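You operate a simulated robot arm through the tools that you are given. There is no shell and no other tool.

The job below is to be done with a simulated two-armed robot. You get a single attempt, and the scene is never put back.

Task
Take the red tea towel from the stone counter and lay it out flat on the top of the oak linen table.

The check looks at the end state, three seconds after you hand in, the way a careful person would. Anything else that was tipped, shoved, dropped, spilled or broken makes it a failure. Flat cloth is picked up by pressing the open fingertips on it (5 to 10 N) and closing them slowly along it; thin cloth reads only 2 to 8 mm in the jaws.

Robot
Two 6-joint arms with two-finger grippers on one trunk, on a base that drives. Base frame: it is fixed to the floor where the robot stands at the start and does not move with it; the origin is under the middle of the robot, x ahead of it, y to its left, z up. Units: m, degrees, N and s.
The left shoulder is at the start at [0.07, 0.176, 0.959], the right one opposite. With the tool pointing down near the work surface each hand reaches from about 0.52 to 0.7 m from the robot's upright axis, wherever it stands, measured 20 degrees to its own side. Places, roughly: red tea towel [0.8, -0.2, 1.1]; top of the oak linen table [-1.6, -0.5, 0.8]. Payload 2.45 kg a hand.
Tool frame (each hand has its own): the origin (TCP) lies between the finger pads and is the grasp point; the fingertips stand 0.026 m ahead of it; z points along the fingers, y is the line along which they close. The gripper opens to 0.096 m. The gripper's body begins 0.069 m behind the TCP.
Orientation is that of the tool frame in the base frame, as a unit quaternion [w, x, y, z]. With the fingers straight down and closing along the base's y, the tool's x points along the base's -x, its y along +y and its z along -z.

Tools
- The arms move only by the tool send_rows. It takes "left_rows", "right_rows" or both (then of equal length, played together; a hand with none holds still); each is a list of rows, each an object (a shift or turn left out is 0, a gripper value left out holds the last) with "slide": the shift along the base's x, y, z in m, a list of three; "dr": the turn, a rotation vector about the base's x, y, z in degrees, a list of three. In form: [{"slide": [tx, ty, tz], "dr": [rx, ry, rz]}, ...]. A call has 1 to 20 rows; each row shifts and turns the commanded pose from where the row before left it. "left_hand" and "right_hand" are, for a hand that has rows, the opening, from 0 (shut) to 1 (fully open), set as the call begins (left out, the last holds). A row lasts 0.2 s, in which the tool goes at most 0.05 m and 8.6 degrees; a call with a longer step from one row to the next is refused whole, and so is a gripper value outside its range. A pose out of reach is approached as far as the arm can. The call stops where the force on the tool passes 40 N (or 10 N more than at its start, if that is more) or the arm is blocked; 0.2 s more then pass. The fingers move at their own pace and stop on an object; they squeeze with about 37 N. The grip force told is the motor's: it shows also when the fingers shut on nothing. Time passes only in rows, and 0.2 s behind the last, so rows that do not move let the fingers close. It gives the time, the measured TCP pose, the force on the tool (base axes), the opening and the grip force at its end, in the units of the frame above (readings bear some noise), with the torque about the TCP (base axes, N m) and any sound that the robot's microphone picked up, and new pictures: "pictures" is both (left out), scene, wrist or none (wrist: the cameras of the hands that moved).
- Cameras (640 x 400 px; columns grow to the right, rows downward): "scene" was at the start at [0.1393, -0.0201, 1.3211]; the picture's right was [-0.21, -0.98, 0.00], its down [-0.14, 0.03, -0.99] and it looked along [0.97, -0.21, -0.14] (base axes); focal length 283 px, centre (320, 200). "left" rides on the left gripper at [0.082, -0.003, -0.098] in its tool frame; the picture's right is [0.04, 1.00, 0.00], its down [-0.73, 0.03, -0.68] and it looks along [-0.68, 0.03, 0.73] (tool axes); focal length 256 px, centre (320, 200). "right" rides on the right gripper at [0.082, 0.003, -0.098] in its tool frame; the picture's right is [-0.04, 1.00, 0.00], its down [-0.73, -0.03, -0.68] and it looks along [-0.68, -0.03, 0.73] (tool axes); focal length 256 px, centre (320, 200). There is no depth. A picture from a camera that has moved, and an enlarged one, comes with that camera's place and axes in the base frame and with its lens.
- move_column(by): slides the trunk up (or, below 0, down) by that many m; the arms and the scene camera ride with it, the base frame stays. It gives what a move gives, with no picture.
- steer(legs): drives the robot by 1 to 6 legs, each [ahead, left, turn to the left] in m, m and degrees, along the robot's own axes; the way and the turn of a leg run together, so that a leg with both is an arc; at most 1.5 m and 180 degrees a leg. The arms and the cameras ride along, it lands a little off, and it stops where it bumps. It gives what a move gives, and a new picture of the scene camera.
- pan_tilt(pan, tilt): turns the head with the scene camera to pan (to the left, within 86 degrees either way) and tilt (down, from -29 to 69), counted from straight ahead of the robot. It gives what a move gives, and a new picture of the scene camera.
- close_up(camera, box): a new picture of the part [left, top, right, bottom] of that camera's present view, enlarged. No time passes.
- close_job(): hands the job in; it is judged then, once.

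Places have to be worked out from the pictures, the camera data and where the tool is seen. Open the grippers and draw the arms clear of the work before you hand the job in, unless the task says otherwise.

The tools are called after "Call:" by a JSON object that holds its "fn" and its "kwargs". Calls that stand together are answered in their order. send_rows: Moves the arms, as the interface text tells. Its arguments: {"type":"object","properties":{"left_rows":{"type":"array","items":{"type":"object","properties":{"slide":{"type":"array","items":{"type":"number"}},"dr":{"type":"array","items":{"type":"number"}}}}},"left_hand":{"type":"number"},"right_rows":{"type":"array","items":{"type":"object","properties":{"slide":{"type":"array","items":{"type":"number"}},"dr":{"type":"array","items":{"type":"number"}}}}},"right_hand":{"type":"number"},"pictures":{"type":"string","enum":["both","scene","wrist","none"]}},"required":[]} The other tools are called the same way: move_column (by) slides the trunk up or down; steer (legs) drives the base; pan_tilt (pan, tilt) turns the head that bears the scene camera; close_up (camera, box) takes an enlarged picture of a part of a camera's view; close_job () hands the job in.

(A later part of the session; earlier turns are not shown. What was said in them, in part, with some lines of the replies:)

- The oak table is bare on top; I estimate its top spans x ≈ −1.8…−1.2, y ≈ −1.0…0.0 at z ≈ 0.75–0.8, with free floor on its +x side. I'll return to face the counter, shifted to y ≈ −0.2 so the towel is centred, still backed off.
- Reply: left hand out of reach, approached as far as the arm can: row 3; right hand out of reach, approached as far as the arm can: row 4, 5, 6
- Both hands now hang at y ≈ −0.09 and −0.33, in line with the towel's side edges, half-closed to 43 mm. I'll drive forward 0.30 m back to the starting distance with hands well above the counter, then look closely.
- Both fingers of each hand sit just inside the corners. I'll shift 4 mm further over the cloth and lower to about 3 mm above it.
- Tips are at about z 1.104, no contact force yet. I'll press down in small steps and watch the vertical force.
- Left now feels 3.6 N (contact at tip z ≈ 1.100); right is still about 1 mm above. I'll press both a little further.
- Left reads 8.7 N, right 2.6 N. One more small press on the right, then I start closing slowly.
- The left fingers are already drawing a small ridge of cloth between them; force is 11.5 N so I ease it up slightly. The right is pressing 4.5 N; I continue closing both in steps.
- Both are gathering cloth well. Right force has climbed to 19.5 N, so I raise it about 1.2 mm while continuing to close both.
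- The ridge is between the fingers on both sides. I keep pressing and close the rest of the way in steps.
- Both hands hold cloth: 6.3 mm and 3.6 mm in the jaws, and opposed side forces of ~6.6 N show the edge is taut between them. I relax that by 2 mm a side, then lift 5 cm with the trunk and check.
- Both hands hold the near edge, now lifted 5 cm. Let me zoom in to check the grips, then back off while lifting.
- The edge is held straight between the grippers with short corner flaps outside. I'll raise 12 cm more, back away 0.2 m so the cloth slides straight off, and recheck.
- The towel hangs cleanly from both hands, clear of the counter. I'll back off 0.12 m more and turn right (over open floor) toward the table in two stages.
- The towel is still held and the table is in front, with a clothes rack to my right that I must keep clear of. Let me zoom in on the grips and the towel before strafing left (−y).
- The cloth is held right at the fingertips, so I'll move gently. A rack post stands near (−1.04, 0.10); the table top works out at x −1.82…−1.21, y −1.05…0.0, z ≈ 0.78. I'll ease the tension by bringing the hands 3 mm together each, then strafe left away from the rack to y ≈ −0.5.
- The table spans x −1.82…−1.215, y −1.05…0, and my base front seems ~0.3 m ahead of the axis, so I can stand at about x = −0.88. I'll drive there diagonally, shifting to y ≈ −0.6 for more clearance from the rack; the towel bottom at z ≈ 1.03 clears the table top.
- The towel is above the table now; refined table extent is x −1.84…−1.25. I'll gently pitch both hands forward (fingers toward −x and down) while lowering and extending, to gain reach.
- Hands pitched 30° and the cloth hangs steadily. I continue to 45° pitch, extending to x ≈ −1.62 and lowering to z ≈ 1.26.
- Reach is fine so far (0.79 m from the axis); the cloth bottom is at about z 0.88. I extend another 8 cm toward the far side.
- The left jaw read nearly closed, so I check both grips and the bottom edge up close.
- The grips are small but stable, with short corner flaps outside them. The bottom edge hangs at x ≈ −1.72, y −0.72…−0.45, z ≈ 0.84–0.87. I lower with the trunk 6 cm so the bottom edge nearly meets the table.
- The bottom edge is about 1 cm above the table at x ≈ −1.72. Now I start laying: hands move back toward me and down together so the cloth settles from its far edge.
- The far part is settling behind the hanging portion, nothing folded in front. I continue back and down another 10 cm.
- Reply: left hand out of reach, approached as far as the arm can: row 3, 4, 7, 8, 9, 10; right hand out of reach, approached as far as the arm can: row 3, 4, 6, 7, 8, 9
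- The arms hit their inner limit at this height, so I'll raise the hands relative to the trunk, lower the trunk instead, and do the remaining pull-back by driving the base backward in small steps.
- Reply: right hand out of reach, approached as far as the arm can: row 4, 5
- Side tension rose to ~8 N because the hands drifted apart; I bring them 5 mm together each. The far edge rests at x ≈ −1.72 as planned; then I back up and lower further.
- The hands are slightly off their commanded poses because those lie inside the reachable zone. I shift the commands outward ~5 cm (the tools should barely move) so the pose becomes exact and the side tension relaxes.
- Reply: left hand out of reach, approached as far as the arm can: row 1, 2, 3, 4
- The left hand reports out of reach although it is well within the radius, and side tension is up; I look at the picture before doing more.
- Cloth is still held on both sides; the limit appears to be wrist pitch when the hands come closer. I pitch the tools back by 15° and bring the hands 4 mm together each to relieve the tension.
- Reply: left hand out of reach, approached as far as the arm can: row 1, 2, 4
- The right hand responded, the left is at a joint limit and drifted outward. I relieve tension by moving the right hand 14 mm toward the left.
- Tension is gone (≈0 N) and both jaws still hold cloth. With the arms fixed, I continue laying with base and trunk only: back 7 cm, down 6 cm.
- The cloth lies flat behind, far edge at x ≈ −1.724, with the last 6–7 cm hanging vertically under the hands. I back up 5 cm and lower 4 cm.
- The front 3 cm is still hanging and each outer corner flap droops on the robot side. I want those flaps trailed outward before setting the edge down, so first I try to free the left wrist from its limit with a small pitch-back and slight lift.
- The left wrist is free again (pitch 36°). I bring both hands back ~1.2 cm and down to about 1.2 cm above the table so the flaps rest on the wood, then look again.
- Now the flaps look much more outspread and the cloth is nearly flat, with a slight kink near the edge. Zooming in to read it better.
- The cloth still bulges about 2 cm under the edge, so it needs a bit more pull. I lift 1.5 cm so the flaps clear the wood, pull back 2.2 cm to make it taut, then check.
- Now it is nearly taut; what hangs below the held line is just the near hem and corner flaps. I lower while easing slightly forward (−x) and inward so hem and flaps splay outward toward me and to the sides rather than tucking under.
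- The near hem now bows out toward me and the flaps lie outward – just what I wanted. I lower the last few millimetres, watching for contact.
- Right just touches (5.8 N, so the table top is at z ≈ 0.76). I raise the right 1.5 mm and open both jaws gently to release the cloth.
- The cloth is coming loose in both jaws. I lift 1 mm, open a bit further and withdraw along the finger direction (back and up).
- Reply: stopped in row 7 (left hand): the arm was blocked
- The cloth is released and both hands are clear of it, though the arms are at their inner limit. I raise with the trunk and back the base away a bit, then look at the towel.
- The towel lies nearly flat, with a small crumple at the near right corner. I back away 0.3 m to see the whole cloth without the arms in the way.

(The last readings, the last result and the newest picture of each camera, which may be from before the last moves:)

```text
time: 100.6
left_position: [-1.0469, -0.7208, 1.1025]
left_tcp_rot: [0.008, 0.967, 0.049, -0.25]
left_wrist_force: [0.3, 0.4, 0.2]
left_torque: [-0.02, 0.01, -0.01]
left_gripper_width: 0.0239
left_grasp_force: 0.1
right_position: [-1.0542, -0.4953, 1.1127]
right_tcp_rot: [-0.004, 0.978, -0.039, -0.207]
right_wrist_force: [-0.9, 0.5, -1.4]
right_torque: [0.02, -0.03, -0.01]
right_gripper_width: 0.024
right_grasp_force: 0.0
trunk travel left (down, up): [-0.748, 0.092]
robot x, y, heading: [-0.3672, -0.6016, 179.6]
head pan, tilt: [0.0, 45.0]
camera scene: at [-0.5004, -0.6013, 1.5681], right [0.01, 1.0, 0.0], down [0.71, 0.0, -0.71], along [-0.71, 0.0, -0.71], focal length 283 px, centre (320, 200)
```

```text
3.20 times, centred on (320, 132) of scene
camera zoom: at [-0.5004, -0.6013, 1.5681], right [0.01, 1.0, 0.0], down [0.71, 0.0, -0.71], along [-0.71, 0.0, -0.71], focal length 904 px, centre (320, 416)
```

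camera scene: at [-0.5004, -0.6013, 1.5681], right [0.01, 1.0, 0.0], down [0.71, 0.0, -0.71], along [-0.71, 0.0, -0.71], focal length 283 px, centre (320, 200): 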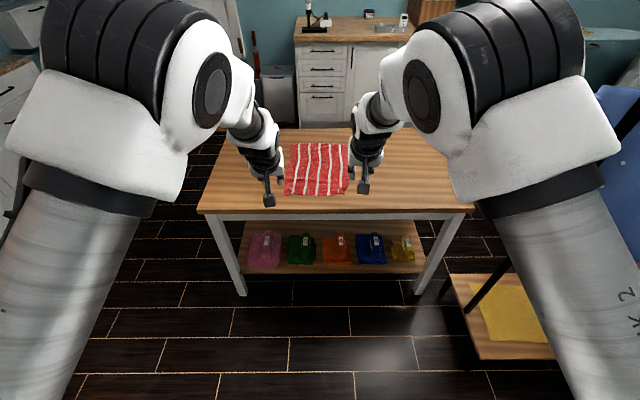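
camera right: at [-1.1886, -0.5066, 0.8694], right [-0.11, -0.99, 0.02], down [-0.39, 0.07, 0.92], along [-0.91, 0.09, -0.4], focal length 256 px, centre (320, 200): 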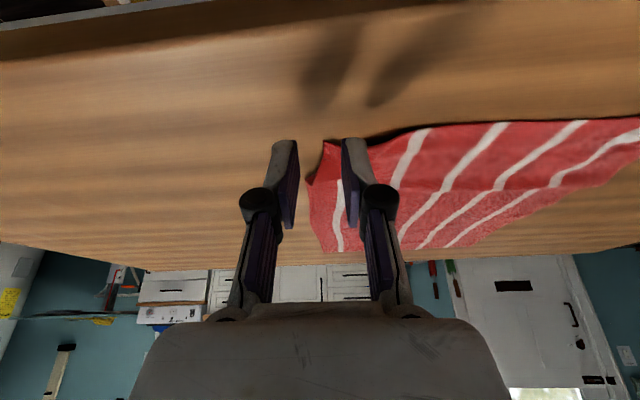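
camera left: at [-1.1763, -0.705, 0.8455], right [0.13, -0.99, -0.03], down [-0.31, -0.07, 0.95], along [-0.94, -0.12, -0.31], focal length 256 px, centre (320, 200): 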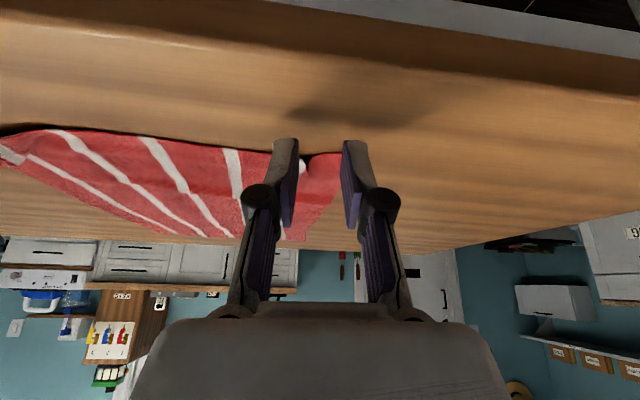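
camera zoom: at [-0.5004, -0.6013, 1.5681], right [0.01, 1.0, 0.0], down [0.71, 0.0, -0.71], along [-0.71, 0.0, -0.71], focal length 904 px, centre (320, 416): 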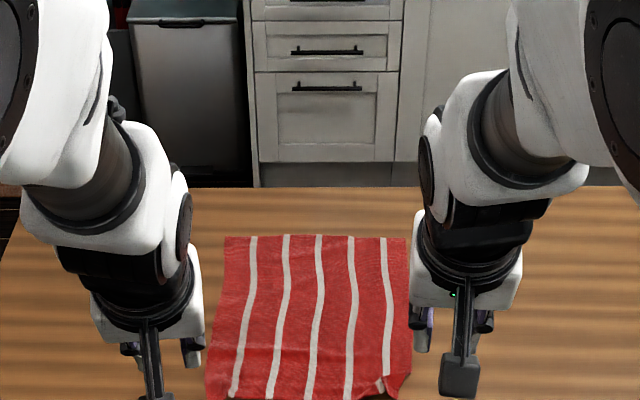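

Let me enlarge the towel itself.

Call:
{"fn": "close_up", "kwargs": {"camera": "scene", "box": [264, 136, 372, 204]}}

Call:
{"fn": "close_up", "kwargs": {"camera": "left", "box": [0, 0, 640, 400]}}

Call:
{"fn": "close_up", "kwargs": {"camera": "right", "box": [0, 0, 640, 400]}}

```text
5.88 times, centred on (318, 170) of scene
camera zoom: at [-0.5004, -0.6013, 1.5681], right [0.01, 1.0, 0.0], down [0.71, 0.0, -0.71], along [-0.71, 0.0, -0.71], focal length 1662 px, centre (332, 376)
```

zoom: 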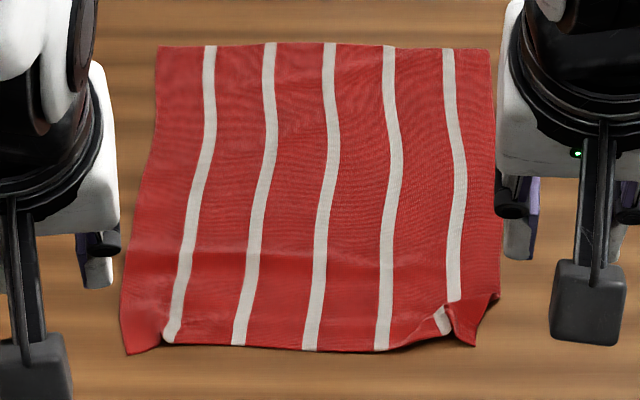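

```text
1.00 times, centred on (320, 200) of left (not enlarged: the box is as wide or as high as the picture)
camera zoom: at [-0.9278, -0.7066, 1.1464], right [0.13, -0.99, -0.03], down [-0.31, -0.07, 0.95], along [-0.94, -0.12, -0.31], focal length 256 px, centre (320, 200)
```

zoom: 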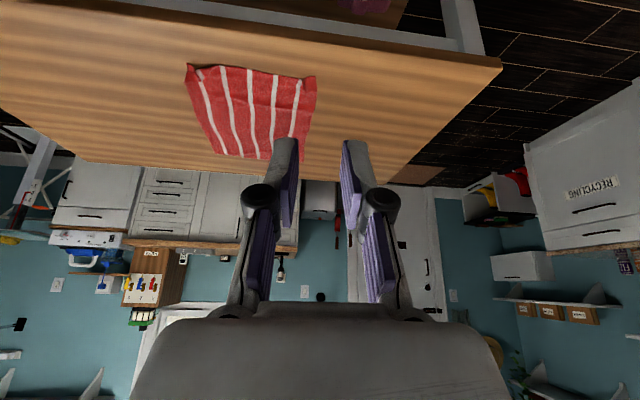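

```text
1.00 times, centred on (320, 200) of right (not enlarged: the box is as wide or as high as the picture)
camera zoom: at [-0.9399, -0.5079, 1.1701], right [-0.11, -0.99, 0.02], down [-0.39, 0.07, 0.92], along [-0.91, 0.09, -0.4], focal length 256 px, centre (320, 200)
```

zoom: 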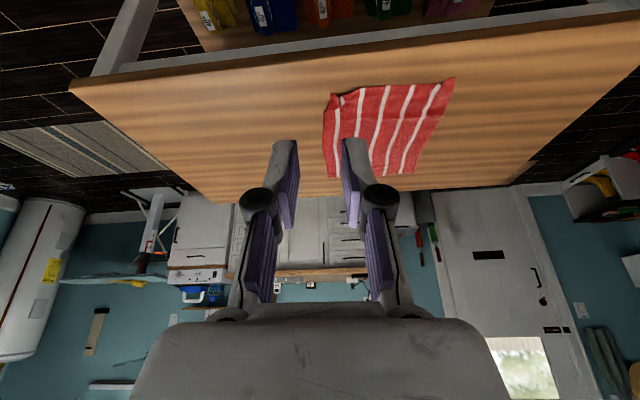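

The towel is on the table at x −1.71…−1.33, y −0.75…−0.47, flat except for a pucker at the near-right corner where it was pinched. I'll straighten the tools upright here, clear of the table, then fix that corner with the right hand.

Call:
{"fn": "send_rows", "kwargs": {"left_rows": [{"slide": [0.008, -0.003, 0.012], "dr": [0.1, -3.6, -0.7]}, {"slide": [0.008, -0.003, 0.012], "dr": [0.1, -3.6, -0.7]}, {"slide": [0.008, -0.003, 0.012], "dr": [0.1, -3.6, -0.7]}, {"slide": [0.008, -0.003, 0.012], "dr": [0.1, -3.6, -0.7]}, {"slide": [0.008, -0.003, 0.012], "dr": [0.1, -3.6, -0.7]}, {"slide": [0.008, -0.003, 0.012], "dr": [0.1, -3.6, -0.7]}, {"slide": [0.008, -0.003, 0.012], "dr": [0.1, -3.6, -0.7]}, {"slide": [0.008, -0.003, 0.012], "dr": [0.1, -3.6, -0.7]}, {}], "right_rows": [{"slide": [0.008, 0.006, 0], "dr": [0, -3, 0.56]}, {"slide": [0.008, 0.006, 0], "dr": [0, -3, 0.56]}, {"slide": [0.008, 0.006, 0], "dr": [0, -3, 0.56]}, {"slide": [0.008, 0.006, 0], "dr": [0, -3, 0.56]}, {"slide": [0.008, 0.006, 0], "dr": [0, -3, 0.56]}, {"slide": [0.008, 0.006, 0], "dr": [0, -3, 0.56]}, {"slide": [0.008, 0.006, 0], "dr": [0, -3, 0.56]}, {"slide": [0.008, 0.006, 0], "dr": [0, -3, 0.56]}, {}], "left_hand": 0.0, "right_hand": 0.0, "pictures": "scene"}}

```text
time: 102.6
left_position: [-0.9828, -0.744, 1.198]
left_tcp_rot: [0.001, 1.0, 0.0, -0.002]
left_wrist_force: [0.1, -0.2, 0.7]
left_torque: [0.0, 0.03, 0.02]
left_gripper_width: 0.0
left_grasp_force: 28.2
right_position: [-0.9899, -0.4484, 1.113]
right_tcp_rot: [-0.003, 1.0, 0.002, 0.002]
right_wrist_force: [-0.2, 0.1, -0.2]
right_torque: [0.02, -0.02, 0.02]
right_gripper_width: 0.0
right_grasp_force: 29.0
trunk travel left (down, up): [-0.748, 0.092]
robot x, y, heading: [-0.3689, -0.6032, 179.6]
head pan, tilt: [0.0, 45.0]
camera scene: at [-0.5004, -0.6015, 1.5681], right [0.01, 1.0, 0.0], down [0.71, 0.0, -0.71], along [-0.71, 0.0, -0.71], focal length 283 px, centre (320, 200)
```

scene: 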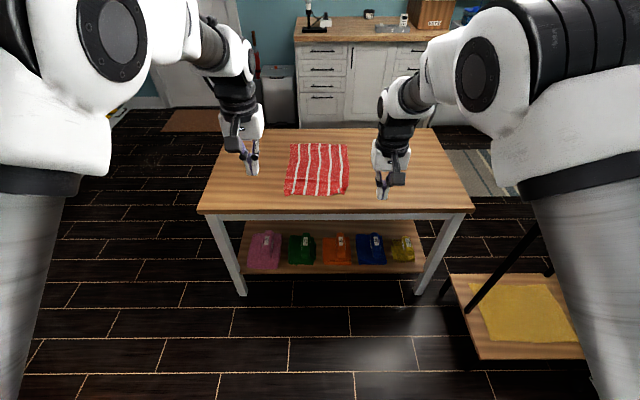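

Both tools are vertical and closed. I drive forward 0.355 m and 0.05 m left so the right hand comes over the puckered corner.

Call:
{"fn": "steer", "kwargs": {"legs": [[0.355, 0.05, 0]]}}

Call:
{"fn": "move_column", "kwargs": {"by": -0.2}}

Call:
{"fn": "close_up", "kwargs": {"camera": "right", "box": [0, 0, 640, 400]}}

Call:
{"fn": "pan_tilt", "kwargs": {"pan": 0, "tilt": 50}}

```text
time: 104.9
left_position: [-1.3378, -0.7939, 1.198]
left_tcp_rot: [0.001, 1.0, 0.002, -0.003]
left_wrist_force: [0.2, 0.4, -0.5]
left_torque: [0.02, 0.03, 0.01]
left_gripper_width: 0.0
left_grasp_force: 29.0
right_position: [-1.3477, -0.4982, 1.1142]
right_tcp_rot: [-0.004, 1.0, 0.004, 0.0]
right_wrist_force: [-0.2, 0.0, 1.1]
right_torque: [0.01, 0.03, -0.01]
right_gripper_width: 0.0
right_grasp_force: 28.6
trunk travel left (down, up): [-0.748, 0.092]
robot x, y, heading: [-0.7233, -0.6495, 179.9]
head pan, tilt: [0.0, 45.0]
camera scene: at [-0.8559, -0.6493, 1.5683], right [0.0, 1.0, 0.0], down [0.71, 0.0, -0.71], along [-0.71, 0.0, -0.71], focal length 283 px, centre (320, 200)
```

scene: 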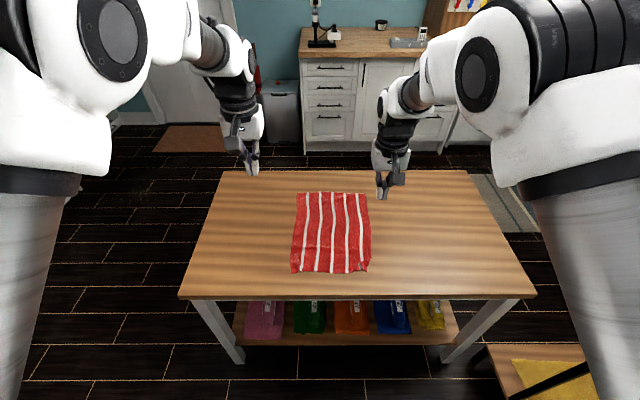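

```text
time: 107.1
left_position: [-1.3379, -0.794, 0.998]
left_tcp_rot: [0.001, 1.0, 0.002, -0.003]
left_wrist_force: [-0.4, 0.1, 0.0]
left_torque: [0.01, -0.03, -0.03]
left_gripper_width: 0.0
left_grasp_force: 29.0
right_position: [-1.3472, -0.4983, 0.9133]
right_tcp_rot: [-0.004, 1.0, 0.004, 0.001]
right_wrist_force: [-0.3, -0.6, 0.7]
right_torque: [-0.02, 0.02, 0.02]
right_gripper_width: 0.0
right_grasp_force: 28.5
trunk travel left (down, up): [-0.548, 0.292]
robot x, y, heading: [-0.7241, -0.649, 179.7]
head pan, tilt: [0.0, 45.0]
```

```text
1.00 times, centred on (320, 200) of right (not enlarged: the box is as wide or as high as the picture)
camera zoom: at [-1.2669, -0.502, 1.0117], right [-0.03, -1.0, -0.01], down [-0.73, 0.02, 0.68], along [-0.68, 0.03, -0.74], focal length 256 px, centre (320, 200)
```

zoom: 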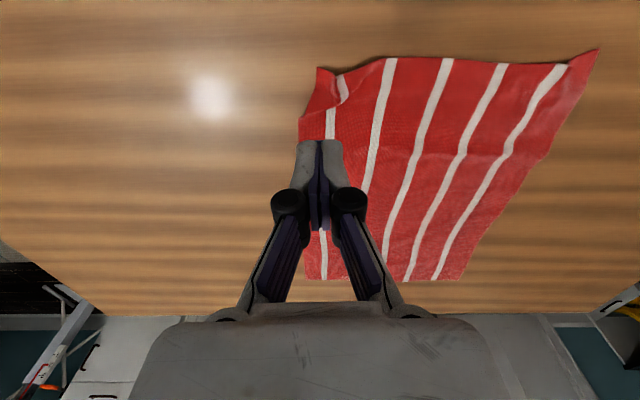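

```text
time: 107.7
left_position: [-1.3374, -0.7936, 0.9973]
left_tcp_rot: [0.001, 1.0, 0.001, -0.002]
left_wrist_force: [0.2, 0.0, -0.5]
left_torque: [0.02, 0.02, 0.0]
left_gripper_width: 0.0
left_grasp_force: 28.4
right_position: [-1.3478, -0.4975, 0.9134]
right_tcp_rot: [-0.003, 1.0, 0.003, 0.0]
right_wrist_force: [-0.2, 0.0, 0.6]
right_torque: [0.0, -0.01, 0.03]
right_gripper_width: 0.0002
right_grasp_force: 28.7
trunk travel left (down, up): [-0.548, 0.292]
robot x, y, heading: [-0.7227, -0.6492, 179.7]
head pan, tilt: [0.0, 50.0]
camera scene: at [-0.853, -0.6495, 1.3612], right [0.0, 1.0, 0.0], down [0.77, 0.0, -0.64], along [-0.64, 0.0, -0.77], focal length 283 px, centre (320, 200)
```

scene: 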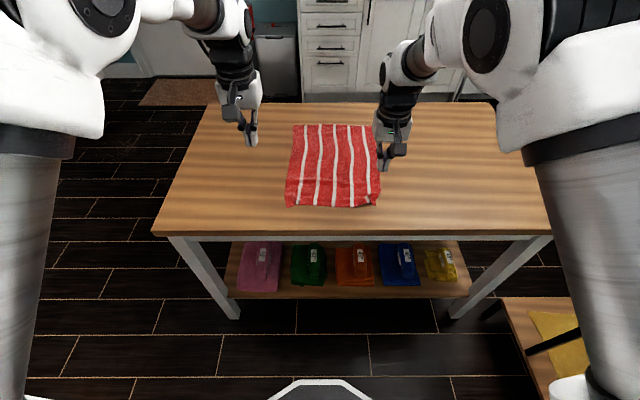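

Now I enlarge the corner from both cameras to see exactly how it is folded.

Call:
{"fn": "close_up", "kwargs": {"camera": "right", "box": [280, 40, 420, 128]}}

Call:
{"fn": "close_up", "kwargs": {"camera": "scene", "box": [270, 110, 410, 220]}}

Call:
{"fn": "close_up", "kwargs": {"camera": "right", "box": [540, 30, 640, 100]}}

```text
4.55 times, centred on (350, 84) of right
camera zoom: at [-1.2671, -0.502, 1.0116], right [-0.03, -1.0, -0.01], down [-0.74, 0.02, 0.68], along [-0.68, 0.03, -0.74], focal length 1164 px, centre (184, 727)
```

zoom: 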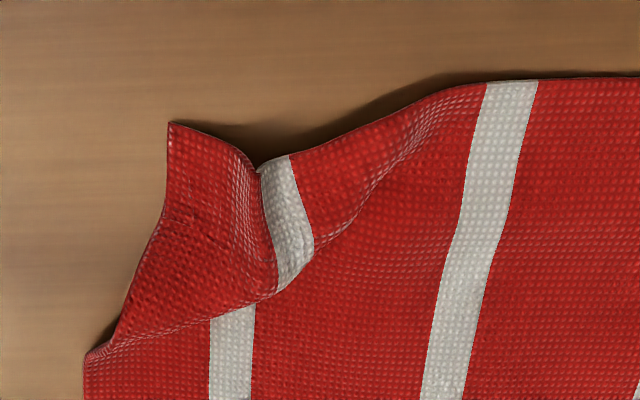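

```text
3.64 times, centred on (340, 165) of scene
camera zoom: at [-0.853, -0.6495, 1.3612], right [0.0, 1.0, 0.0], down [0.77, 0.0, -0.64], along [-0.64, 0.0, -0.77], focal length 1028 px, centre (247, 327)
```

zoom: 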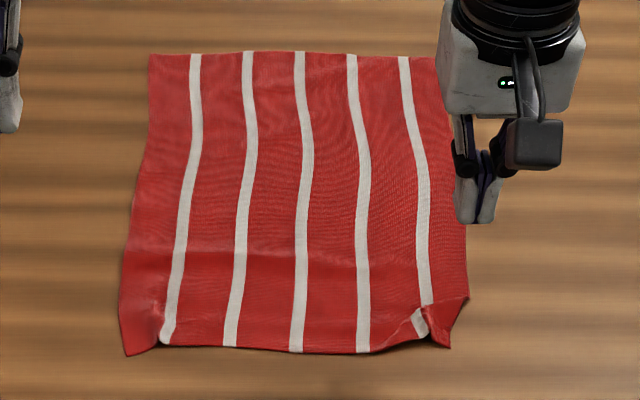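

```text
5.71 times, centred on (590, 65) of right
camera zoom: at [-1.2671, -0.502, 1.0116], right [-0.03, -1.0, -0.01], down [-0.74, 0.02, 0.68], along [-0.68, 0.03, -0.74], focal length 1463 px, centre (-1223, 971)
```

zoom: 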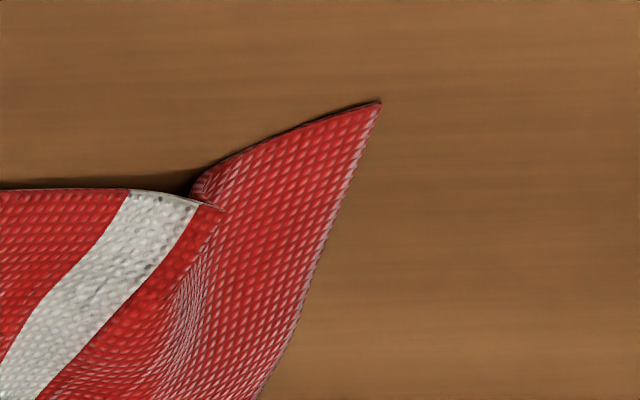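

The near-right corner has a small pleat: the corner patch (centred about (−1.352, −0.498)) slid ~2 cm inward over the cloth behind. I'll lower the trunk so the closed right fingertips hover above that patch, then press and drag it outward.

Call:
{"fn": "move_column", "kwargs": {"by": -0.11}}

Call:
{"fn": "send_rows", "kwargs": {"right_rows": [{"slide": [-0.002, 0.0, -0.004]}, {"slide": [0, 0, -0.003]}, {}], "pictures": "wrist"}}

```text
time: 109.1
left_position: [-1.3385, -0.7929, 0.8871]
left_tcp_rot: [0.001, 1.0, 0.002, -0.003]
left_wrist_force: [-0.3, 0.0, -0.5]
left_torque: [-0.01, 0.0, -0.01]
left_gripper_width: 0.0
left_grasp_force: 28.6
right_position: [-1.3483, -0.4988, 0.8042]
right_tcp_rot: [-0.003, 1.0, 0.004, 0.001]
right_wrist_force: [-0.1, 0.2, -0.7]
right_torque: [-0.01, 0.01, -0.01]
right_gripper_width: 0.0
right_grasp_force: 28.6
trunk travel left (down, up): [-0.438, 0.402]
robot x, y, heading: [-0.7256, -0.6514, 179.9]
head pan, tilt: [0.0, 50.0]
```

```text
time: 109.9
left_position: [-1.338, -0.7941, 0.8885]
left_tcp_rot: [0.001, 1.0, 0.001, -0.003]
left_wrist_force: [0.5, -0.6, 0.3]
left_torque: [0.0, 0.04, 0.0]
left_gripper_width: 0.0
left_grasp_force: 28.7
right_position: [-1.3498, -0.4979, 0.7962]
right_tcp_rot: [-0.003, 1.0, 0.004, 0.001]
right_wrist_force: [-0.1, 0.6, -0.7]
right_torque: [-0.01, 0.02, -0.01]
right_gripper_width: 0.0001
right_grasp_force: 28.2
trunk travel left (down, up): [-0.438, 0.402]
robot x, y, heading: [-0.7265, -0.652, 179.8]
head pan, tilt: [0.0, 50.0]
camera right: at [-1.2691, -0.5018, 0.8945], right [-0.03, -1.0, -0.01], down [-0.74, 0.02, 0.68], along [-0.68, 0.03, -0.74], focal length 256 px, centre (320, 200)
```

right: 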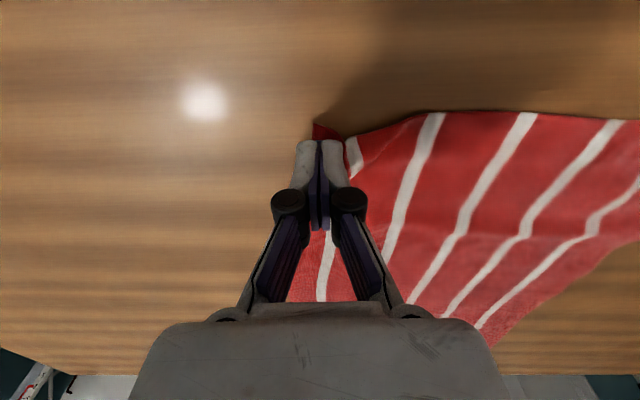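

The tips cover the patch about 1 cm above the wood. I press down in small steps to about 6–8 N.

Call:
{"fn": "send_rows", "kwargs": {"right_rows": [{"slide": [0, 0, -0.0015]}, {"slide": [0, 0, -0.0015]}, {"slide": [0, 0, -0.0015]}, {}], "pictures": "none"}}

Call:
{"fn": "send_rows", "kwargs": {"right_rows": [{"slide": [0, 0, -0.0012]}, {}], "pictures": "none"}}

```text
time: 110.9
left_position: [-1.3383, -0.7938, 0.8869]
left_tcp_rot: [0.001, 1.0, 0.001, -0.003]
left_wrist_force: [-0.4, 0.1, -0.6]
left_torque: [-0.01, 0.02, 0.02]
left_gripper_width: 0.0
left_grasp_force: 28.6
right_position: [-1.3503, -0.4981, 0.7909]
right_tcp_rot: [-0.003, 1.0, 0.004, 0.002]
right_wrist_force: [0.0, -0.2, -0.3]
right_torque: [0.01, -0.03, -0.02]
right_gripper_width: 0.0002
right_grasp_force: 28.4
trunk travel left (down, up): [-0.438, 0.402]
robot x, y, heading: [-0.7276, -0.6505, 179.6]
head pan, tilt: [0.0, 50.0]
```

```text
time: 111.5
left_position: [-1.3386, -0.7937, 0.8879]
left_tcp_rot: [0.0, 1.0, 0.001, -0.003]
left_wrist_force: [0.8, -0.2, 0.0]
left_torque: [-0.02, 0.01, -0.01]
left_gripper_width: 0.0001
left_grasp_force: 27.7
right_position: [-1.3488, -0.4972, 0.7909]
right_tcp_rot: [-0.004, 1.0, 0.003, 0.001]
right_wrist_force: [0.5, 0.5, 0.4]
right_torque: [-0.04, 0.0, 0.0]
right_gripper_width: 0.0
right_grasp_force: 28.5
trunk travel left (down, up): [-0.438, 0.402]
robot x, y, heading: [-0.7227, -0.6465, 179.9]
head pan, tilt: [0.0, 50.0]
```

Call:
{"fn": "send_rows", "kwargs": {"right_rows": [{"slide": [0, 0, -0.0012]}, {"slide": [0, 0, -0.0012]}, {}], "pictures": "none"}}

```text
time: 112.3
left_position: [-1.3387, -0.7939, 0.8876]
left_tcp_rot: [0.0, 1.0, 0.002, -0.003]
left_wrist_force: [0.0, 0.1, 0.3]
left_torque: [0.03, -0.05, 0.0]
left_gripper_width: 0.0
left_grasp_force: 28.7
right_position: [-1.3494, -0.4985, 0.788]
right_tcp_rot: [-0.004, 1.0, 0.003, 0.0]
right_wrist_force: [0.0, -0.4, 0.9]
right_torque: [0.01, 0.03, 0.01]
right_gripper_width: 0.0
right_grasp_force: 28.6
trunk travel left (down, up): [-0.438, 0.402]
robot x, y, heading: [-0.7266, -0.6475, 180.0]
head pan, tilt: [0.0, 50.0]
```

No contact yet at tip z ≈ 0.762, so I continue down in ~1 mm steps.

Call:
{"fn": "send_rows", "kwargs": {"right_rows": [{"slide": [0, 0, -0.001]}, {"slide": [0, 0, -0.001]}, {}], "pictures": "none"}}

Call:
{"fn": "send_rows", "kwargs": {"right_rows": [{"slide": [0, 0, -0.0006]}, {}], "pictures": "none"}}

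```text
time: 113.1
left_position: [-1.3384, -0.7943, 0.8883]
left_tcp_rot: [0.001, 1.0, 0.002, -0.003]
left_wrist_force: [0.0, 0.0, 0.3]
left_torque: [0.01, -0.02, 0.01]
left_gripper_width: 0.0
left_grasp_force: 28.7
right_position: [-1.3497, -0.4978, 0.7867]
right_tcp_rot: [-0.003, 1.0, 0.004, 0.001]
right_wrist_force: [-0.9, 0.3, 1.8]
right_torque: [-0.04, -0.02, -0.01]
right_gripper_width: 0.0
right_grasp_force: 28.4
trunk travel left (down, up): [-0.438, 0.402]
robot x, y, heading: [-0.7259, -0.6504, 180.0]
head pan, tilt: [0.0, 50.0]
```

```text
time: 113.7
left_position: [-1.3387, -0.7937, 0.8888]
left_tcp_rot: [0.0, 1.0, 0.002, -0.002]
left_wrist_force: [0.2, 0.3, -0.8]
left_torque: [0.01, 0.03, 0.01]
left_gripper_width: 0.0001
left_grasp_force: 28.8
right_position: [-1.3489, -0.4988, 0.7867]
right_tcp_rot: [-0.003, 1.0, 0.004, 0.0]
right_wrist_force: [0.1, 1.0, 3.8]
right_torque: [0.04, 0.0, -0.04]
right_gripper_width: 0.0001
right_grasp_force: 28.4
trunk travel left (down, up): [-0.438, 0.402]
robot x, y, heading: [-0.7228, -0.6497, 179.8]
head pan, tilt: [0.0, 50.0]
```

Contact at 3.8 N; a touch more and then I drag slowly outward (+y 2.2 cm, +x 0.8 cm).

Call:
{"fn": "send_rows", "kwargs": {"right_rows": [{"slide": [0, 0, -0.0004]}, {"slide": [0.001, 0.003, 0]}, {"slide": [0.001, 0.003, 0]}, {"slide": [0.001, 0.003, 0]}, {"slide": [0.001, 0.003, 0]}, {"slide": [0.001, 0.003, 0]}, {"slide": [0.001, 0.003, 0]}, {"slide": [0.001, 0.003, 0]}, {}], "pictures": "wrist"}}

Call:
{"fn": "close_up", "kwargs": {"camera": "scene", "box": [270, 110, 410, 220]}}

```text
time: 115.7
left_position: [-1.338, -0.795, 0.8875]
left_tcp_rot: [0.0, 1.0, 0.001, -0.003]
left_wrist_force: [-0.4, -0.2, -0.3]
left_torque: [0.01, -0.02, 0.01]
left_gripper_width: 0.0001
left_grasp_force: 28.3
right_position: [-1.3418, -0.4788, 0.7871]
right_tcp_rot: [-0.004, 1.0, 0.004, 0.0]
right_wrist_force: [-1.6, -2.4, 9.9]
right_torque: [-0.08, 0.03, 0.02]
right_gripper_width: 0.0
right_grasp_force: 28.3
trunk travel left (down, up): [-0.438, 0.402]
robot x, y, heading: [-0.7268, -0.648, 179.9]
head pan, tilt: [0.0, 50.0]
camera right: at [-1.2612, -0.4817, 0.8843], right [-0.03, -1.0, -0.01], down [-0.73, 0.02, 0.68], along [-0.68, 0.03, -0.73], focal length 256 px, centre (320, 200)
```

right: 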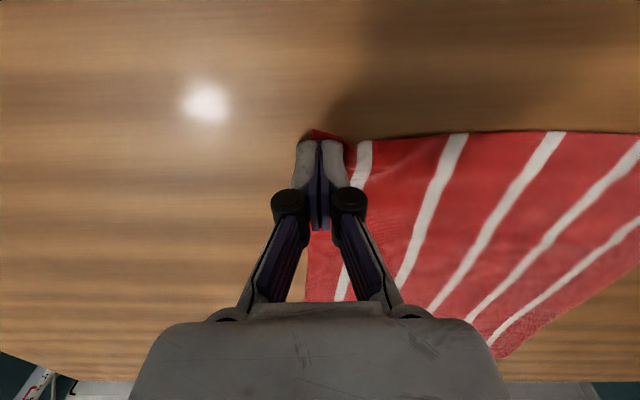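

```text
3.64 times, centred on (340, 165) of scene
camera zoom: at [-0.8519, -0.6502, 1.2514], right [0.0, 1.0, 0.0], down [0.77, 0.0, -0.64], along [-0.64, 0.0, -0.77], focal length 1028 px, centre (247, 327)
```

zoom: 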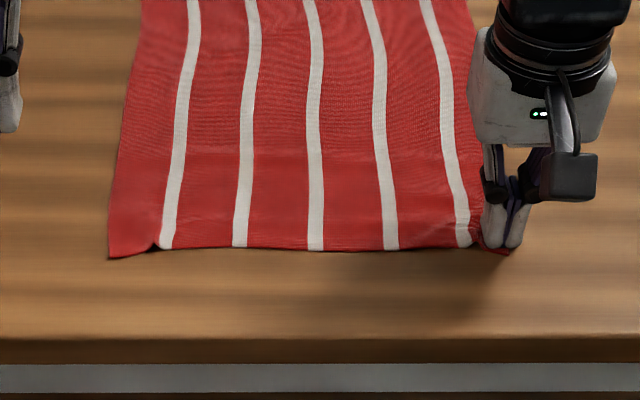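

The pleat has unfolded and the near edge is straight. I drag 4 mm more outward, then lift the fingers straight up and inspect.

Call:
{"fn": "send_rows", "kwargs": {"right_rows": [{"slide": [0.001, 0.002, 0]}, {"slide": [0.001, 0.002, 0]}, {}, {"slide": [0, 0, 0.004]}, {"slide": [0, 0, 0.01]}, {"slide": [0, 0, 0.02]}, {"slide": [0, 0, 0.03]}, {}], "pictures": "none"}}

Call:
{"fn": "move_column", "kwargs": {"by": 0.12}}

Call:
{"fn": "close_up", "kwargs": {"camera": "right", "box": [240, 20, 500, 180]}}

Call:
{"fn": "close_up", "kwargs": {"camera": "scene", "box": [270, 110, 410, 220]}}

```text
time: 117.5
left_position: [-1.3385, -0.7938, 0.8882]
left_tcp_rot: [0.001, 1.0, 0.002, -0.001]
left_wrist_force: [0.1, -0.5, 0.6]
left_torque: [-0.01, -0.02, 0.0]
left_gripper_width: 0.0
left_grasp_force: 28.7
right_position: [-1.3416, -0.4733, 0.848]
right_tcp_rot: [-0.003, 1.0, 0.003, 0.002]
right_wrist_force: [-0.2, -0.1, 0.1]
right_torque: [-0.01, 0.02, 0.0]
right_gripper_width: 0.0
right_grasp_force: 28.7
trunk travel left (down, up): [-0.438, 0.402]
robot x, y, heading: [-0.7243, -0.6489, 179.8]
head pan, tilt: [0.0, 50.0]
```

```text
time: 119.0
left_position: [-1.3382, -0.7934, 1.0079]
left_tcp_rot: [0.001, 1.0, 0.001, -0.002]
left_wrist_force: [-0.4, -0.2, 0.0]
left_torque: [0.01, 0.02, -0.03]
left_gripper_width: 0.0
left_grasp_force: 28.3
right_position: [-1.3412, -0.4733, 0.9694]
right_tcp_rot: [-0.004, 1.0, 0.003, 0.001]
right_wrist_force: [0.1, -0.4, -0.1]
right_torque: [0.01, -0.02, -0.01]
right_gripper_width: 0.0
right_grasp_force: 28.6
trunk travel left (down, up): [-0.558, 0.282]
robot x, y, heading: [-0.7222, -0.6495, 179.8]
head pan, tilt: [0.0, 50.0]
```

```text
2.46 times, centred on (370, 100) of right
camera zoom: at [-1.2598, -0.4769, 1.0679], right [-0.03, -1.0, -0.01], down [-0.74, 0.02, 0.68], along [-0.68, 0.03, -0.74], focal length 630 px, centre (197, 446)
```

zoom: 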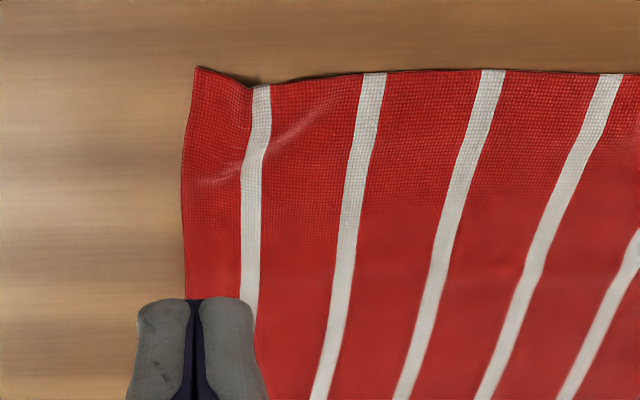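

```text
3.64 times, centred on (340, 165) of scene
camera zoom: at [-0.8533, -0.6495, 1.3711], right [0.0, 1.0, 0.0], down [0.77, 0.0, -0.64], along [-0.64, 0.0, -0.77], focal length 1028 px, centre (247, 327)
```

zoom: 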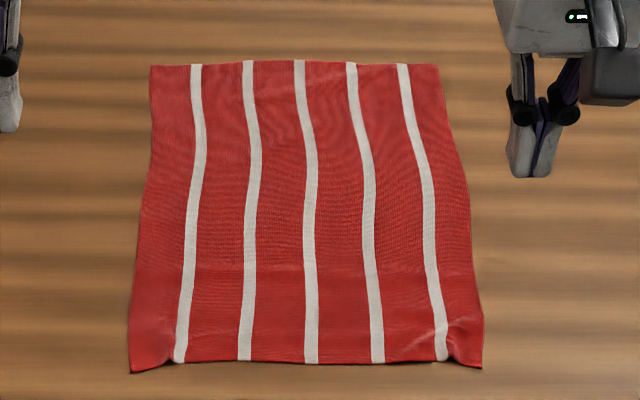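

The towel is now laid out well; only two tiny puckers remain where it was pinched on the near edge. I'll smooth these by pressing both corner patches and stretching them apart slightly, so I centre the base (0.047 m right) first.

Call:
{"fn": "steer", "kwargs": {"legs": [[0, -0.047, 0]]}}

Call:
{"fn": "send_rows", "kwargs": {"left_rows": [{"slide": [0.001, 0.013, -0.019]}, {"slide": [0.001, 0.013, -0.019]}, {}, {}, {}], "right_rows": [{"slide": [0.001, -0.015, 0]}, {"slide": [0.001, -0.015, 0]}, {"slide": [0.001, -0.015, 0]}, {"slide": [0.001, -0.013, 0]}, {}], "pictures": "wrist"}}

```text
time: 120.0
left_position: [-1.3377, -0.7477, 1.0088]
left_tcp_rot: [0.001, 1.0, 0.002, -0.002]
left_wrist_force: [0.4, 0.3, 0.0]
left_torque: [-0.01, -0.01, 0.03]
left_gripper_width: 0.0001
left_grasp_force: 28.1
right_position: [-1.3395, -0.4278, 0.9708]
right_tcp_rot: [-0.003, 1.0, 0.003, 0.001]
right_wrist_force: [-0.4, 0.0, 0.2]
right_torque: [-0.02, 0.02, 0.0]
right_gripper_width: 0.0
right_grasp_force: 28.4
trunk travel left (down, up): [-0.558, 0.282]
robot x, y, heading: [-0.7228, -0.6048, 179.8]
head pan, tilt: [0.0, 50.0]
camera scene: at [-0.8527, -0.6034, 1.3712], right [0.0, 1.0, 0.0], down [0.77, 0.0, -0.64], along [-0.64, 0.0, -0.77], focal length 283 px, centre (320, 200)
```

scene: 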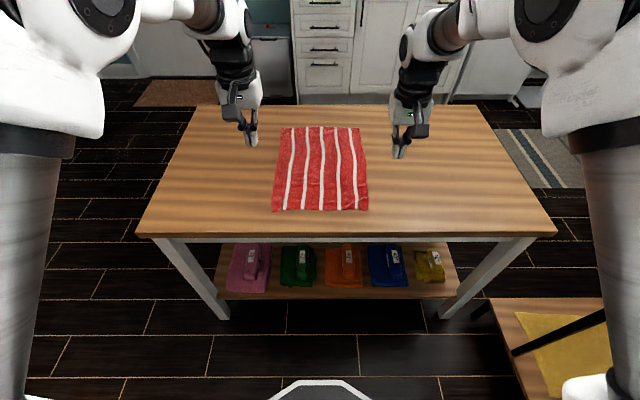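

```text
time: 121.2
left_position: [-1.3348, -0.722, 0.9687]
left_tcp_rot: [0.0, 1.0, 0.002, -0.003]
left_wrist_force: [0.0, 0.1, 0.6]
left_torque: [-0.01, 0.01, -0.05]
left_gripper_width: 0.0001
left_grasp_force: 28.4
right_position: [-1.3379, -0.4845, 0.9704]
right_tcp_rot: [-0.004, 1.0, 0.003, 0.001]
right_wrist_force: [-1.0, 0.2, -0.1]
right_torque: [-0.02, -0.02, 0.01]
right_gripper_width: 0.0002
right_grasp_force: 28.6
trunk travel left (down, up): [-0.558, 0.282]
robot x, y, heading: [-0.7239, -0.604, 179.8]
head pan, tilt: [0.0, 50.0]
camera right: at [-1.2562, -0.4883, 1.0688], right [-0.03, -1.0, -0.01], down [-0.74, 0.02, 0.68], along [-0.68, 0.03, -0.74], focal length 256 px, centre (320, 200)
camera left: at [-1.2528, -0.7196, 1.0658], right [0.04, -1.0, 0.0], down [-0.73, -0.03, 0.68], along [-0.68, -0.03, -0.73], focal length 256 px, centre (320, 200)
```

right: 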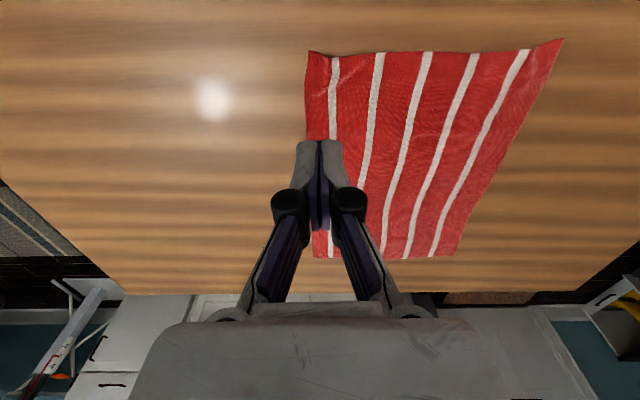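
left: 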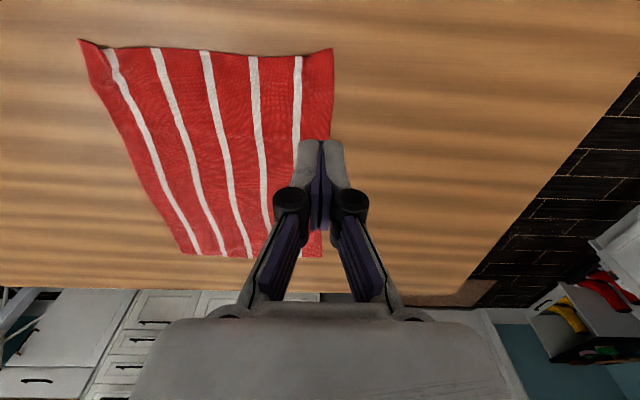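

Both hands are above their corner patches. I lower the trunk 16.5 cm so the fingertips hover ~2 cm above, then press down stepwise.

Call:
{"fn": "move_column", "kwargs": {"by": -0.165}}

Call:
{"fn": "send_rows", "kwargs": {"left_rows": [{"slide": [0, 0, -0.004]}, {"slide": [0, 0, -0.004]}, {"slide": [0, 0, -0.003]}, {"slide": [0, 0, -0.002]}, {"slide": [0, 0, -0.0015]}, {}], "right_rows": [{"slide": [0, 0, -0.004]}, {"slide": [0, 0, -0.004]}, {"slide": [0, 0, -0.004]}, {"slide": [0, 0, -0.003]}, {"slide": [0, 0, -0.0015]}, {}], "pictures": "none"}}

```text
time: 123.0
left_position: [-1.3353, -0.7222, 0.805]
left_tcp_rot: [0.001, 1.0, 0.001, -0.002]
left_wrist_force: [0.6, 0.0, 0.4]
left_torque: [-0.01, 0.01, 0.01]
left_gripper_width: 0.0001
left_grasp_force: 27.9
right_position: [-1.3373, -0.4855, 0.806]
right_tcp_rot: [-0.004, 1.0, 0.003, 0.001]
right_wrist_force: [-0.4, 0.2, 0.1]
right_torque: [-0.02, -0.01, -0.01]
right_gripper_width: 0.0
right_grasp_force: 28.8
trunk travel left (down, up): [-0.393, 0.447]
robot x, y, heading: [-0.7268, -0.6036, 179.7]
head pan, tilt: [0.0, 50.0]
```

```text
time: 124.4
left_position: [-1.3359, -0.7222, 0.7886]
left_tcp_rot: [0.001, 1.0, 0.002, -0.003]
left_wrist_force: [0.7, 0.7, -0.2]
left_torque: [0.03, -0.03, -0.01]
left_gripper_width: 0.0003
left_grasp_force: 28.9
right_position: [-1.3372, -0.485, 0.7888]
right_tcp_rot: [-0.003, 1.0, 0.004, 0.001]
right_wrist_force: [0.6, 0.6, -0.2]
right_torque: [-0.03, -0.01, 0.0]
right_gripper_width: 0.0
right_grasp_force: 28.6
trunk travel left (down, up): [-0.393, 0.447]
robot x, y, heading: [-0.7249, -0.6037, 179.7]
head pan, tilt: [0.0, 50.0]
```

Call:
{"fn": "send_rows", "kwargs": {"left_rows": [{"slide": [0, 0, -0.001]}, {"slide": [0, 0, -0.001]}, {}], "right_rows": [{"slide": [0, 0, -0.001]}, {"slide": [0, 0, -0.001]}, {}], "pictures": "none"}}

```text
time: 125.2
left_position: [-1.335, -0.7224, 0.788]
left_tcp_rot: [0.001, 1.0, 0.001, -0.002]
left_wrist_force: [0.1, 0.1, -0.1]
left_torque: [-0.03, -0.01, 0.01]
left_gripper_width: 0.0
left_grasp_force: 28.4
right_position: [-1.3372, -0.4861, 0.7861]
right_tcp_rot: [-0.004, 1.0, 0.004, 0.001]
right_wrist_force: [0.6, -0.8, 0.5]
right_torque: [-0.01, 0.04, 0.01]
right_gripper_width: 0.0003
right_grasp_force: 29.0
trunk travel left (down, up): [-0.393, 0.447]
robot x, y, heading: [-0.726, -0.6015, 180.0]
head pan, tilt: [0.0, 50.0]
```

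Still no firm contact (left z 0.788, right 0.786); another millimetre or so down.

Call:
{"fn": "send_rows", "kwargs": {"left_rows": [{"slide": [0, 0, -0.001]}, {"slide": [0, 0, -0.0008]}, {}], "right_rows": [{"slide": [0, 0, -0.0008]}, {"slide": [0, 0, -0.0005]}, {}], "pictures": "none"}}

```text
time: 126.0
left_position: [-1.3351, -0.7233, 0.7858]
left_tcp_rot: [0.0, 1.0, 0.002, -0.003]
left_wrist_force: [-0.3, -0.1, 3.0]
left_torque: [0.0, -0.01, -0.01]
left_gripper_width: 0.0
left_grasp_force: 28.6
right_position: [-1.3362, -0.4855, 0.7863]
right_tcp_rot: [-0.003, 1.0, 0.003, -0.001]
right_wrist_force: [0.3, -1.2, 5.8]
right_torque: [-0.01, -0.06, -0.02]
right_gripper_width: 0.0
right_grasp_force: 28.3
trunk travel left (down, up): [-0.393, 0.447]
robot x, y, heading: [-0.7256, -0.6023, 179.9]
head pan, tilt: [0.0, 50.0]
```

Contact: left 3.0 N, right 5.8 N. I add a hair on the left and drag both outward 9 mm (with a slight pull toward me).

Call:
{"fn": "send_rows", "kwargs": {"left_rows": [{"slide": [0, 0, -0.0005]}, {"slide": [0.0005, -0.002, 0]}, {"slide": [0.0005, -0.002, 0]}, {"slide": [0.0005, -0.002, 0]}, {"slide": [0.0005, -0.002, 0]}, {"slide": [0, -0.001, 0]}, {}], "right_rows": [{"slide": [0, 0, 0]}, {"slide": [0.0005, 0.002, 0]}, {"slide": [0.0005, 0.002, 0]}, {"slide": [0.0005, 0.002, 0]}, {"slide": [0.0005, 0.002, 0]}, {"slide": [0, 0.001, 0]}, {}], "pictures": "wrist"}}

Call:
{"fn": "close_up", "kwargs": {"camera": "scene", "box": [250, 110, 390, 220]}}

```text
time: 127.6
left_position: [-1.3339, -0.7323, 0.7867]
left_tcp_rot: [0.001, 1.0, 0.001, -0.004]
left_wrist_force: [-1.3, 3.0, 5.5]
left_torque: [0.05, 0.01, 0.0]
left_gripper_width: 0.0001
left_grasp_force: 28.4
right_position: [-1.3344, -0.4759, 0.7858]
right_tcp_rot: [-0.004, 1.0, 0.003, 0.001]
right_wrist_force: [0.2, -3.5, 3.9]
right_torque: [-0.09, -0.02, -0.05]
right_gripper_width: 0.0
right_grasp_force: 28.8
trunk travel left (down, up): [-0.393, 0.447]
robot x, y, heading: [-0.7236, -0.6019, 179.6]
head pan, tilt: [0.0, 50.0]
camera right: at [-1.2531, -0.4792, 0.8844], right [-0.03, -1.0, -0.01], down [-0.73, 0.02, 0.68], along [-0.68, 0.03, -0.73], focal length 256 px, centre (320, 200)
camera left: at [-1.2505, -0.7291, 0.8831], right [0.04, -1.0, 0.0], down [-0.73, -0.03, 0.68], along [-0.68, -0.03, -0.73], focal length 256 px, centre (320, 200)
```

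right: 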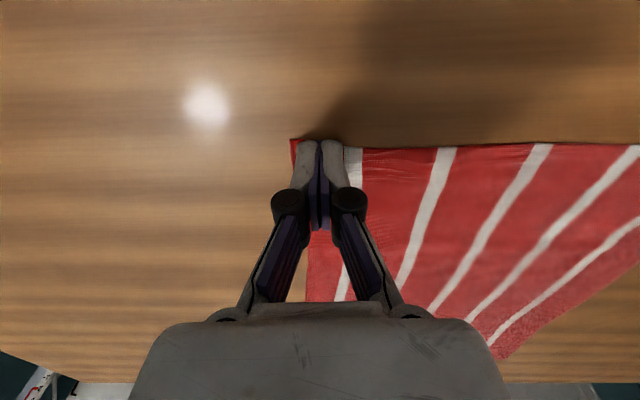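
left: 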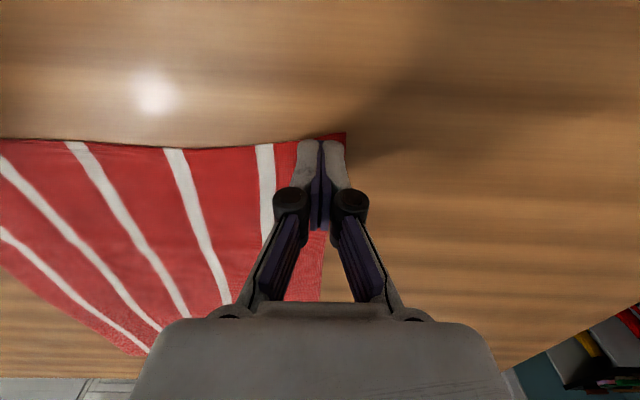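

```text
3.64 times, centred on (320, 165) of scene
camera zoom: at [-0.8516, -0.603, 1.2064], right [0.0, 1.0, 0.0], down [0.77, 0.0, -0.64], along [-0.64, 0.0, -0.77], focal length 1028 px, centre (320, 327)
```

zoom: 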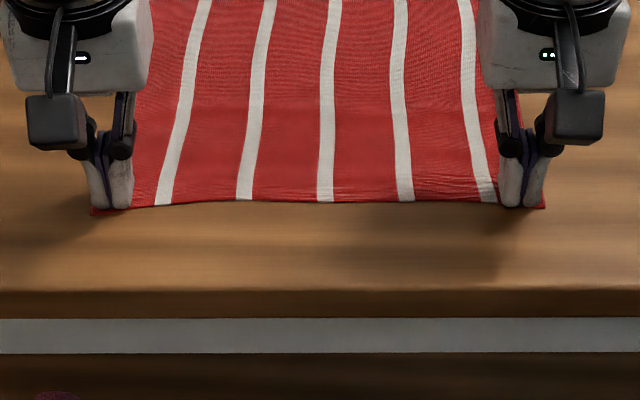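

The near edge is now straight and taut with both puckers gone. I lift both hands straight up, raise the trunk and inspect.

Call:
{"fn": "send_rows", "kwargs": {"left_rows": [{"slide": [0, 0, 0.003]}, {"slide": [0, 0, 0.008]}, {"slide": [0, 0, 0.02]}, {"slide": [0, 0, 0.03]}, {}], "right_rows": [{"slide": [0, 0, 0.003]}, {"slide": [0, 0, 0.008]}, {"slide": [0, 0, 0.02]}, {"slide": [0, 0, 0.03]}, {}], "pictures": "none"}}

Call:
{"fn": "move_column", "kwargs": {"by": 0.2}}

Call:
{"fn": "steer", "kwargs": {"legs": [[-0.3, 0, 0]]}}

Call:
{"fn": "close_up", "kwargs": {"camera": "scene", "box": [250, 60, 390, 160]}}

```text
time: 128.8
left_position: [-1.3329, -0.7302, 0.8453]
left_tcp_rot: [0.001, 1.0, 0.001, -0.002]
left_wrist_force: [-0.2, -0.2, 0.2]
left_torque: [-0.02, 0.0, 0.0]
left_gripper_width: 0.0
left_grasp_force: 28.4
right_position: [-1.3363, -0.4756, 0.8481]
right_tcp_rot: [-0.002, 1.0, 0.003, 0.001]
right_wrist_force: [-0.7, -0.1, -0.2]
right_torque: [-0.01, -0.04, -0.01]
right_gripper_width: 0.0002
right_grasp_force: 28.7
trunk travel left (down, up): [-0.393, 0.447]
robot x, y, heading: [-0.7233, -0.6018, 179.9]
head pan, tilt: [0.0, 50.0]
```

```text
time: 131.0
left_position: [-1.3333, -0.7312, 1.0453]
left_tcp_rot: [0.001, 1.0, 0.002, -0.002]
left_wrist_force: [0.6, 0.1, 0.2]
left_torque: [0.02, 0.0, 0.01]
left_gripper_width: 0.0001
left_grasp_force: 28.5
right_position: [-1.3365, -0.4753, 1.0475]
right_tcp_rot: [-0.003, 1.0, 0.004, 0.001]
right_wrist_force: [0.1, -0.4, -0.4]
right_torque: [0.02, 0.0, -0.01]
right_gripper_width: 0.0
right_grasp_force: 28.6
trunk travel left (down, up): [-0.593, 0.247]
robot x, y, heading: [-0.7259, -0.6016, 179.9]
head pan, tilt: [0.0, 50.0]
```

```text
time: 133.0
left_position: [-1.0385, -0.7358, 1.0453]
left_tcp_rot: [0.001, 1.0, 0.004, -0.004]
left_wrist_force: [0.1, -0.2, -0.3]
left_torque: [0.04, 0.02, -0.01]
left_gripper_width: 0.0002
left_grasp_force: 28.7
right_position: [-1.045, -0.4791, 1.0465]
right_tcp_rot: [-0.003, 1.0, 0.007, 0.0]
right_wrist_force: [0.2, -0.4, 0.6]
right_torque: [0.02, 0.0, 0.03]
right_gripper_width: 0.0001
right_grasp_force: 28.7
trunk travel left (down, up): [-0.593, 0.247]
robot x, y, heading: [-0.4309, -0.6082, -179.9]
head pan, tilt: [0.0, 50.0]
camera scene: at [-0.5597, -0.604, 1.4062], right [0.0, 1.0, 0.0], down [0.77, 0.0, -0.64], along [-0.64, 0.0, -0.77], focal length 283 px, centre (320, 200)
```

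scene: 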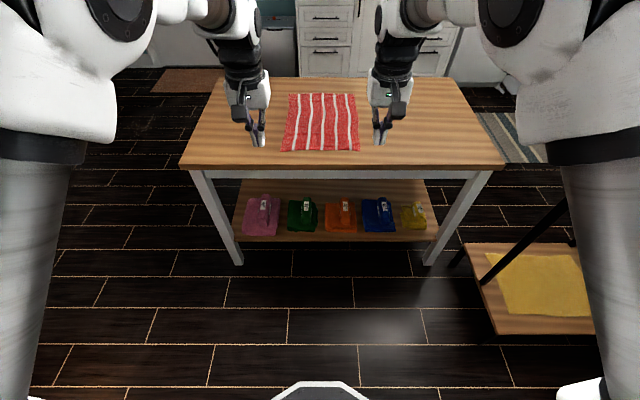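

```text
4.00 times, centred on (320, 110) of scene
camera zoom: at [-0.5597, -0.604, 1.4062], right [0.0, 1.0, 0.0], down [0.77, 0.0, -0.64], along [-0.64, 0.0, -0.77], focal length 1130 px, centre (320, 560)
```

zoom: 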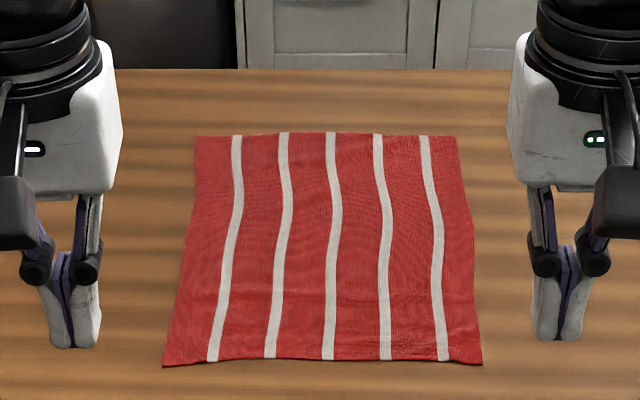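

The towel lies flat and fully on the table top with clear margins, and nothing else has moved. I open both grippers in free air, clear of the table, before handing in.

Call:
{"fn": "send_rows", "kwargs": {"left_rows": [{"slide": [0.01, 0, 0.02]}, {"slide": [0.01, 0, 0.02]}, {}, {}], "right_rows": [{"slide": [0.01, 0, 0.02]}, {"slide": [0.01, 0, 0.02]}, {}, {}], "left_hand": 1.0, "right_hand": 1.0, "pictures": "scene"}}

Call:
{"fn": "close_up", "kwargs": {"camera": "scene", "box": [170, 60, 510, 270]}}

```text
time: 134.0
left_position: [-1.0188, -0.7355, 1.0854]
left_tcp_rot: [0.001, 1.0, 0.004, -0.003]
left_wrist_force: [0.9, 0.6, -0.5]
left_torque: [0.02, 0.03, -0.02]
left_gripper_width: 0.096
left_grasp_force: 0.1
right_position: [-1.0226, -0.4785, 1.0887]
right_tcp_rot: [-0.004, 1.0, 0.007, 0.0]
right_wrist_force: [0.2, 0.2, 0.5]
right_torque: [-0.04, -0.01, 0.01]
right_gripper_width: 0.0961
right_grasp_force: 0.0
trunk travel left (down, up): [-0.593, 0.247]
robot x, y, heading: [-0.4264, -0.6019, -180.0]
head pan, tilt: [0.0, 50.0]
camera scene: at [-0.5591, -0.604, 1.4063], right [0.0, 1.0, 0.0], down [0.77, 0.0, -0.64], along [-0.64, 0.0, -0.77], focal length 283 px, centre (320, 200)
```

scene: 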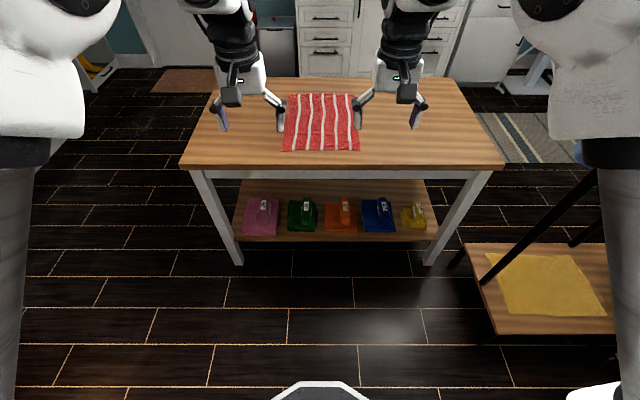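

```text
1.88 times, centred on (340, 165) of scene
camera zoom: at [-0.5591, -0.604, 1.4063], right [0.0, 1.0, 0.0], down [0.77, 0.0, -0.64], along [-0.64, 0.0, -0.77], focal length 532 px, centre (282, 266)
```

zoom: 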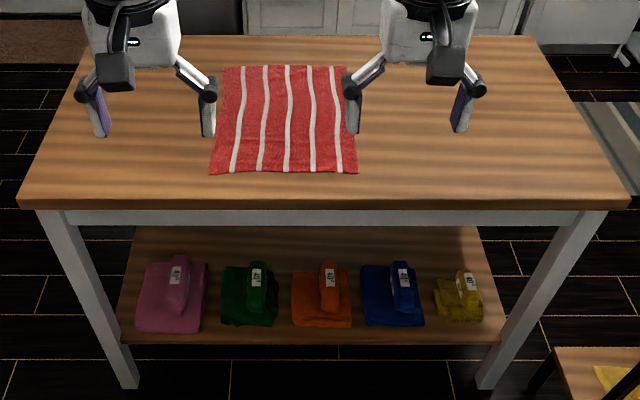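

The red towel is spread flat inside the table's edges, the grippers are open, and the hands are off the table at x ≈ −1.02. I'm handing the job in.

Call:
{"fn": "close_job", "kwargs": {}}

```text
The job is handed in.
```

The red tea towel is laid out flat on top of the oak linen table, well inside all four edges. It covers about x −1.70 to −1.32 and y −0.75 to −0.46.

- **Laying it:** I picked it up by the two near corners and set the far edge down first. Then I smoothed the near corners by pressing and drawing them outward. The last picture shows straight edges and continuous stripes, with no folds left.
- **Surroundings:** Nothing on or around the table looked moved. I didn't look at the counter again after leaving it, but the towel came off clear of the soap and cups, and I saw no sign of anything being touched.
- **End state:** Both grippers are open and the arms are clear of the table. I've handed the job in.
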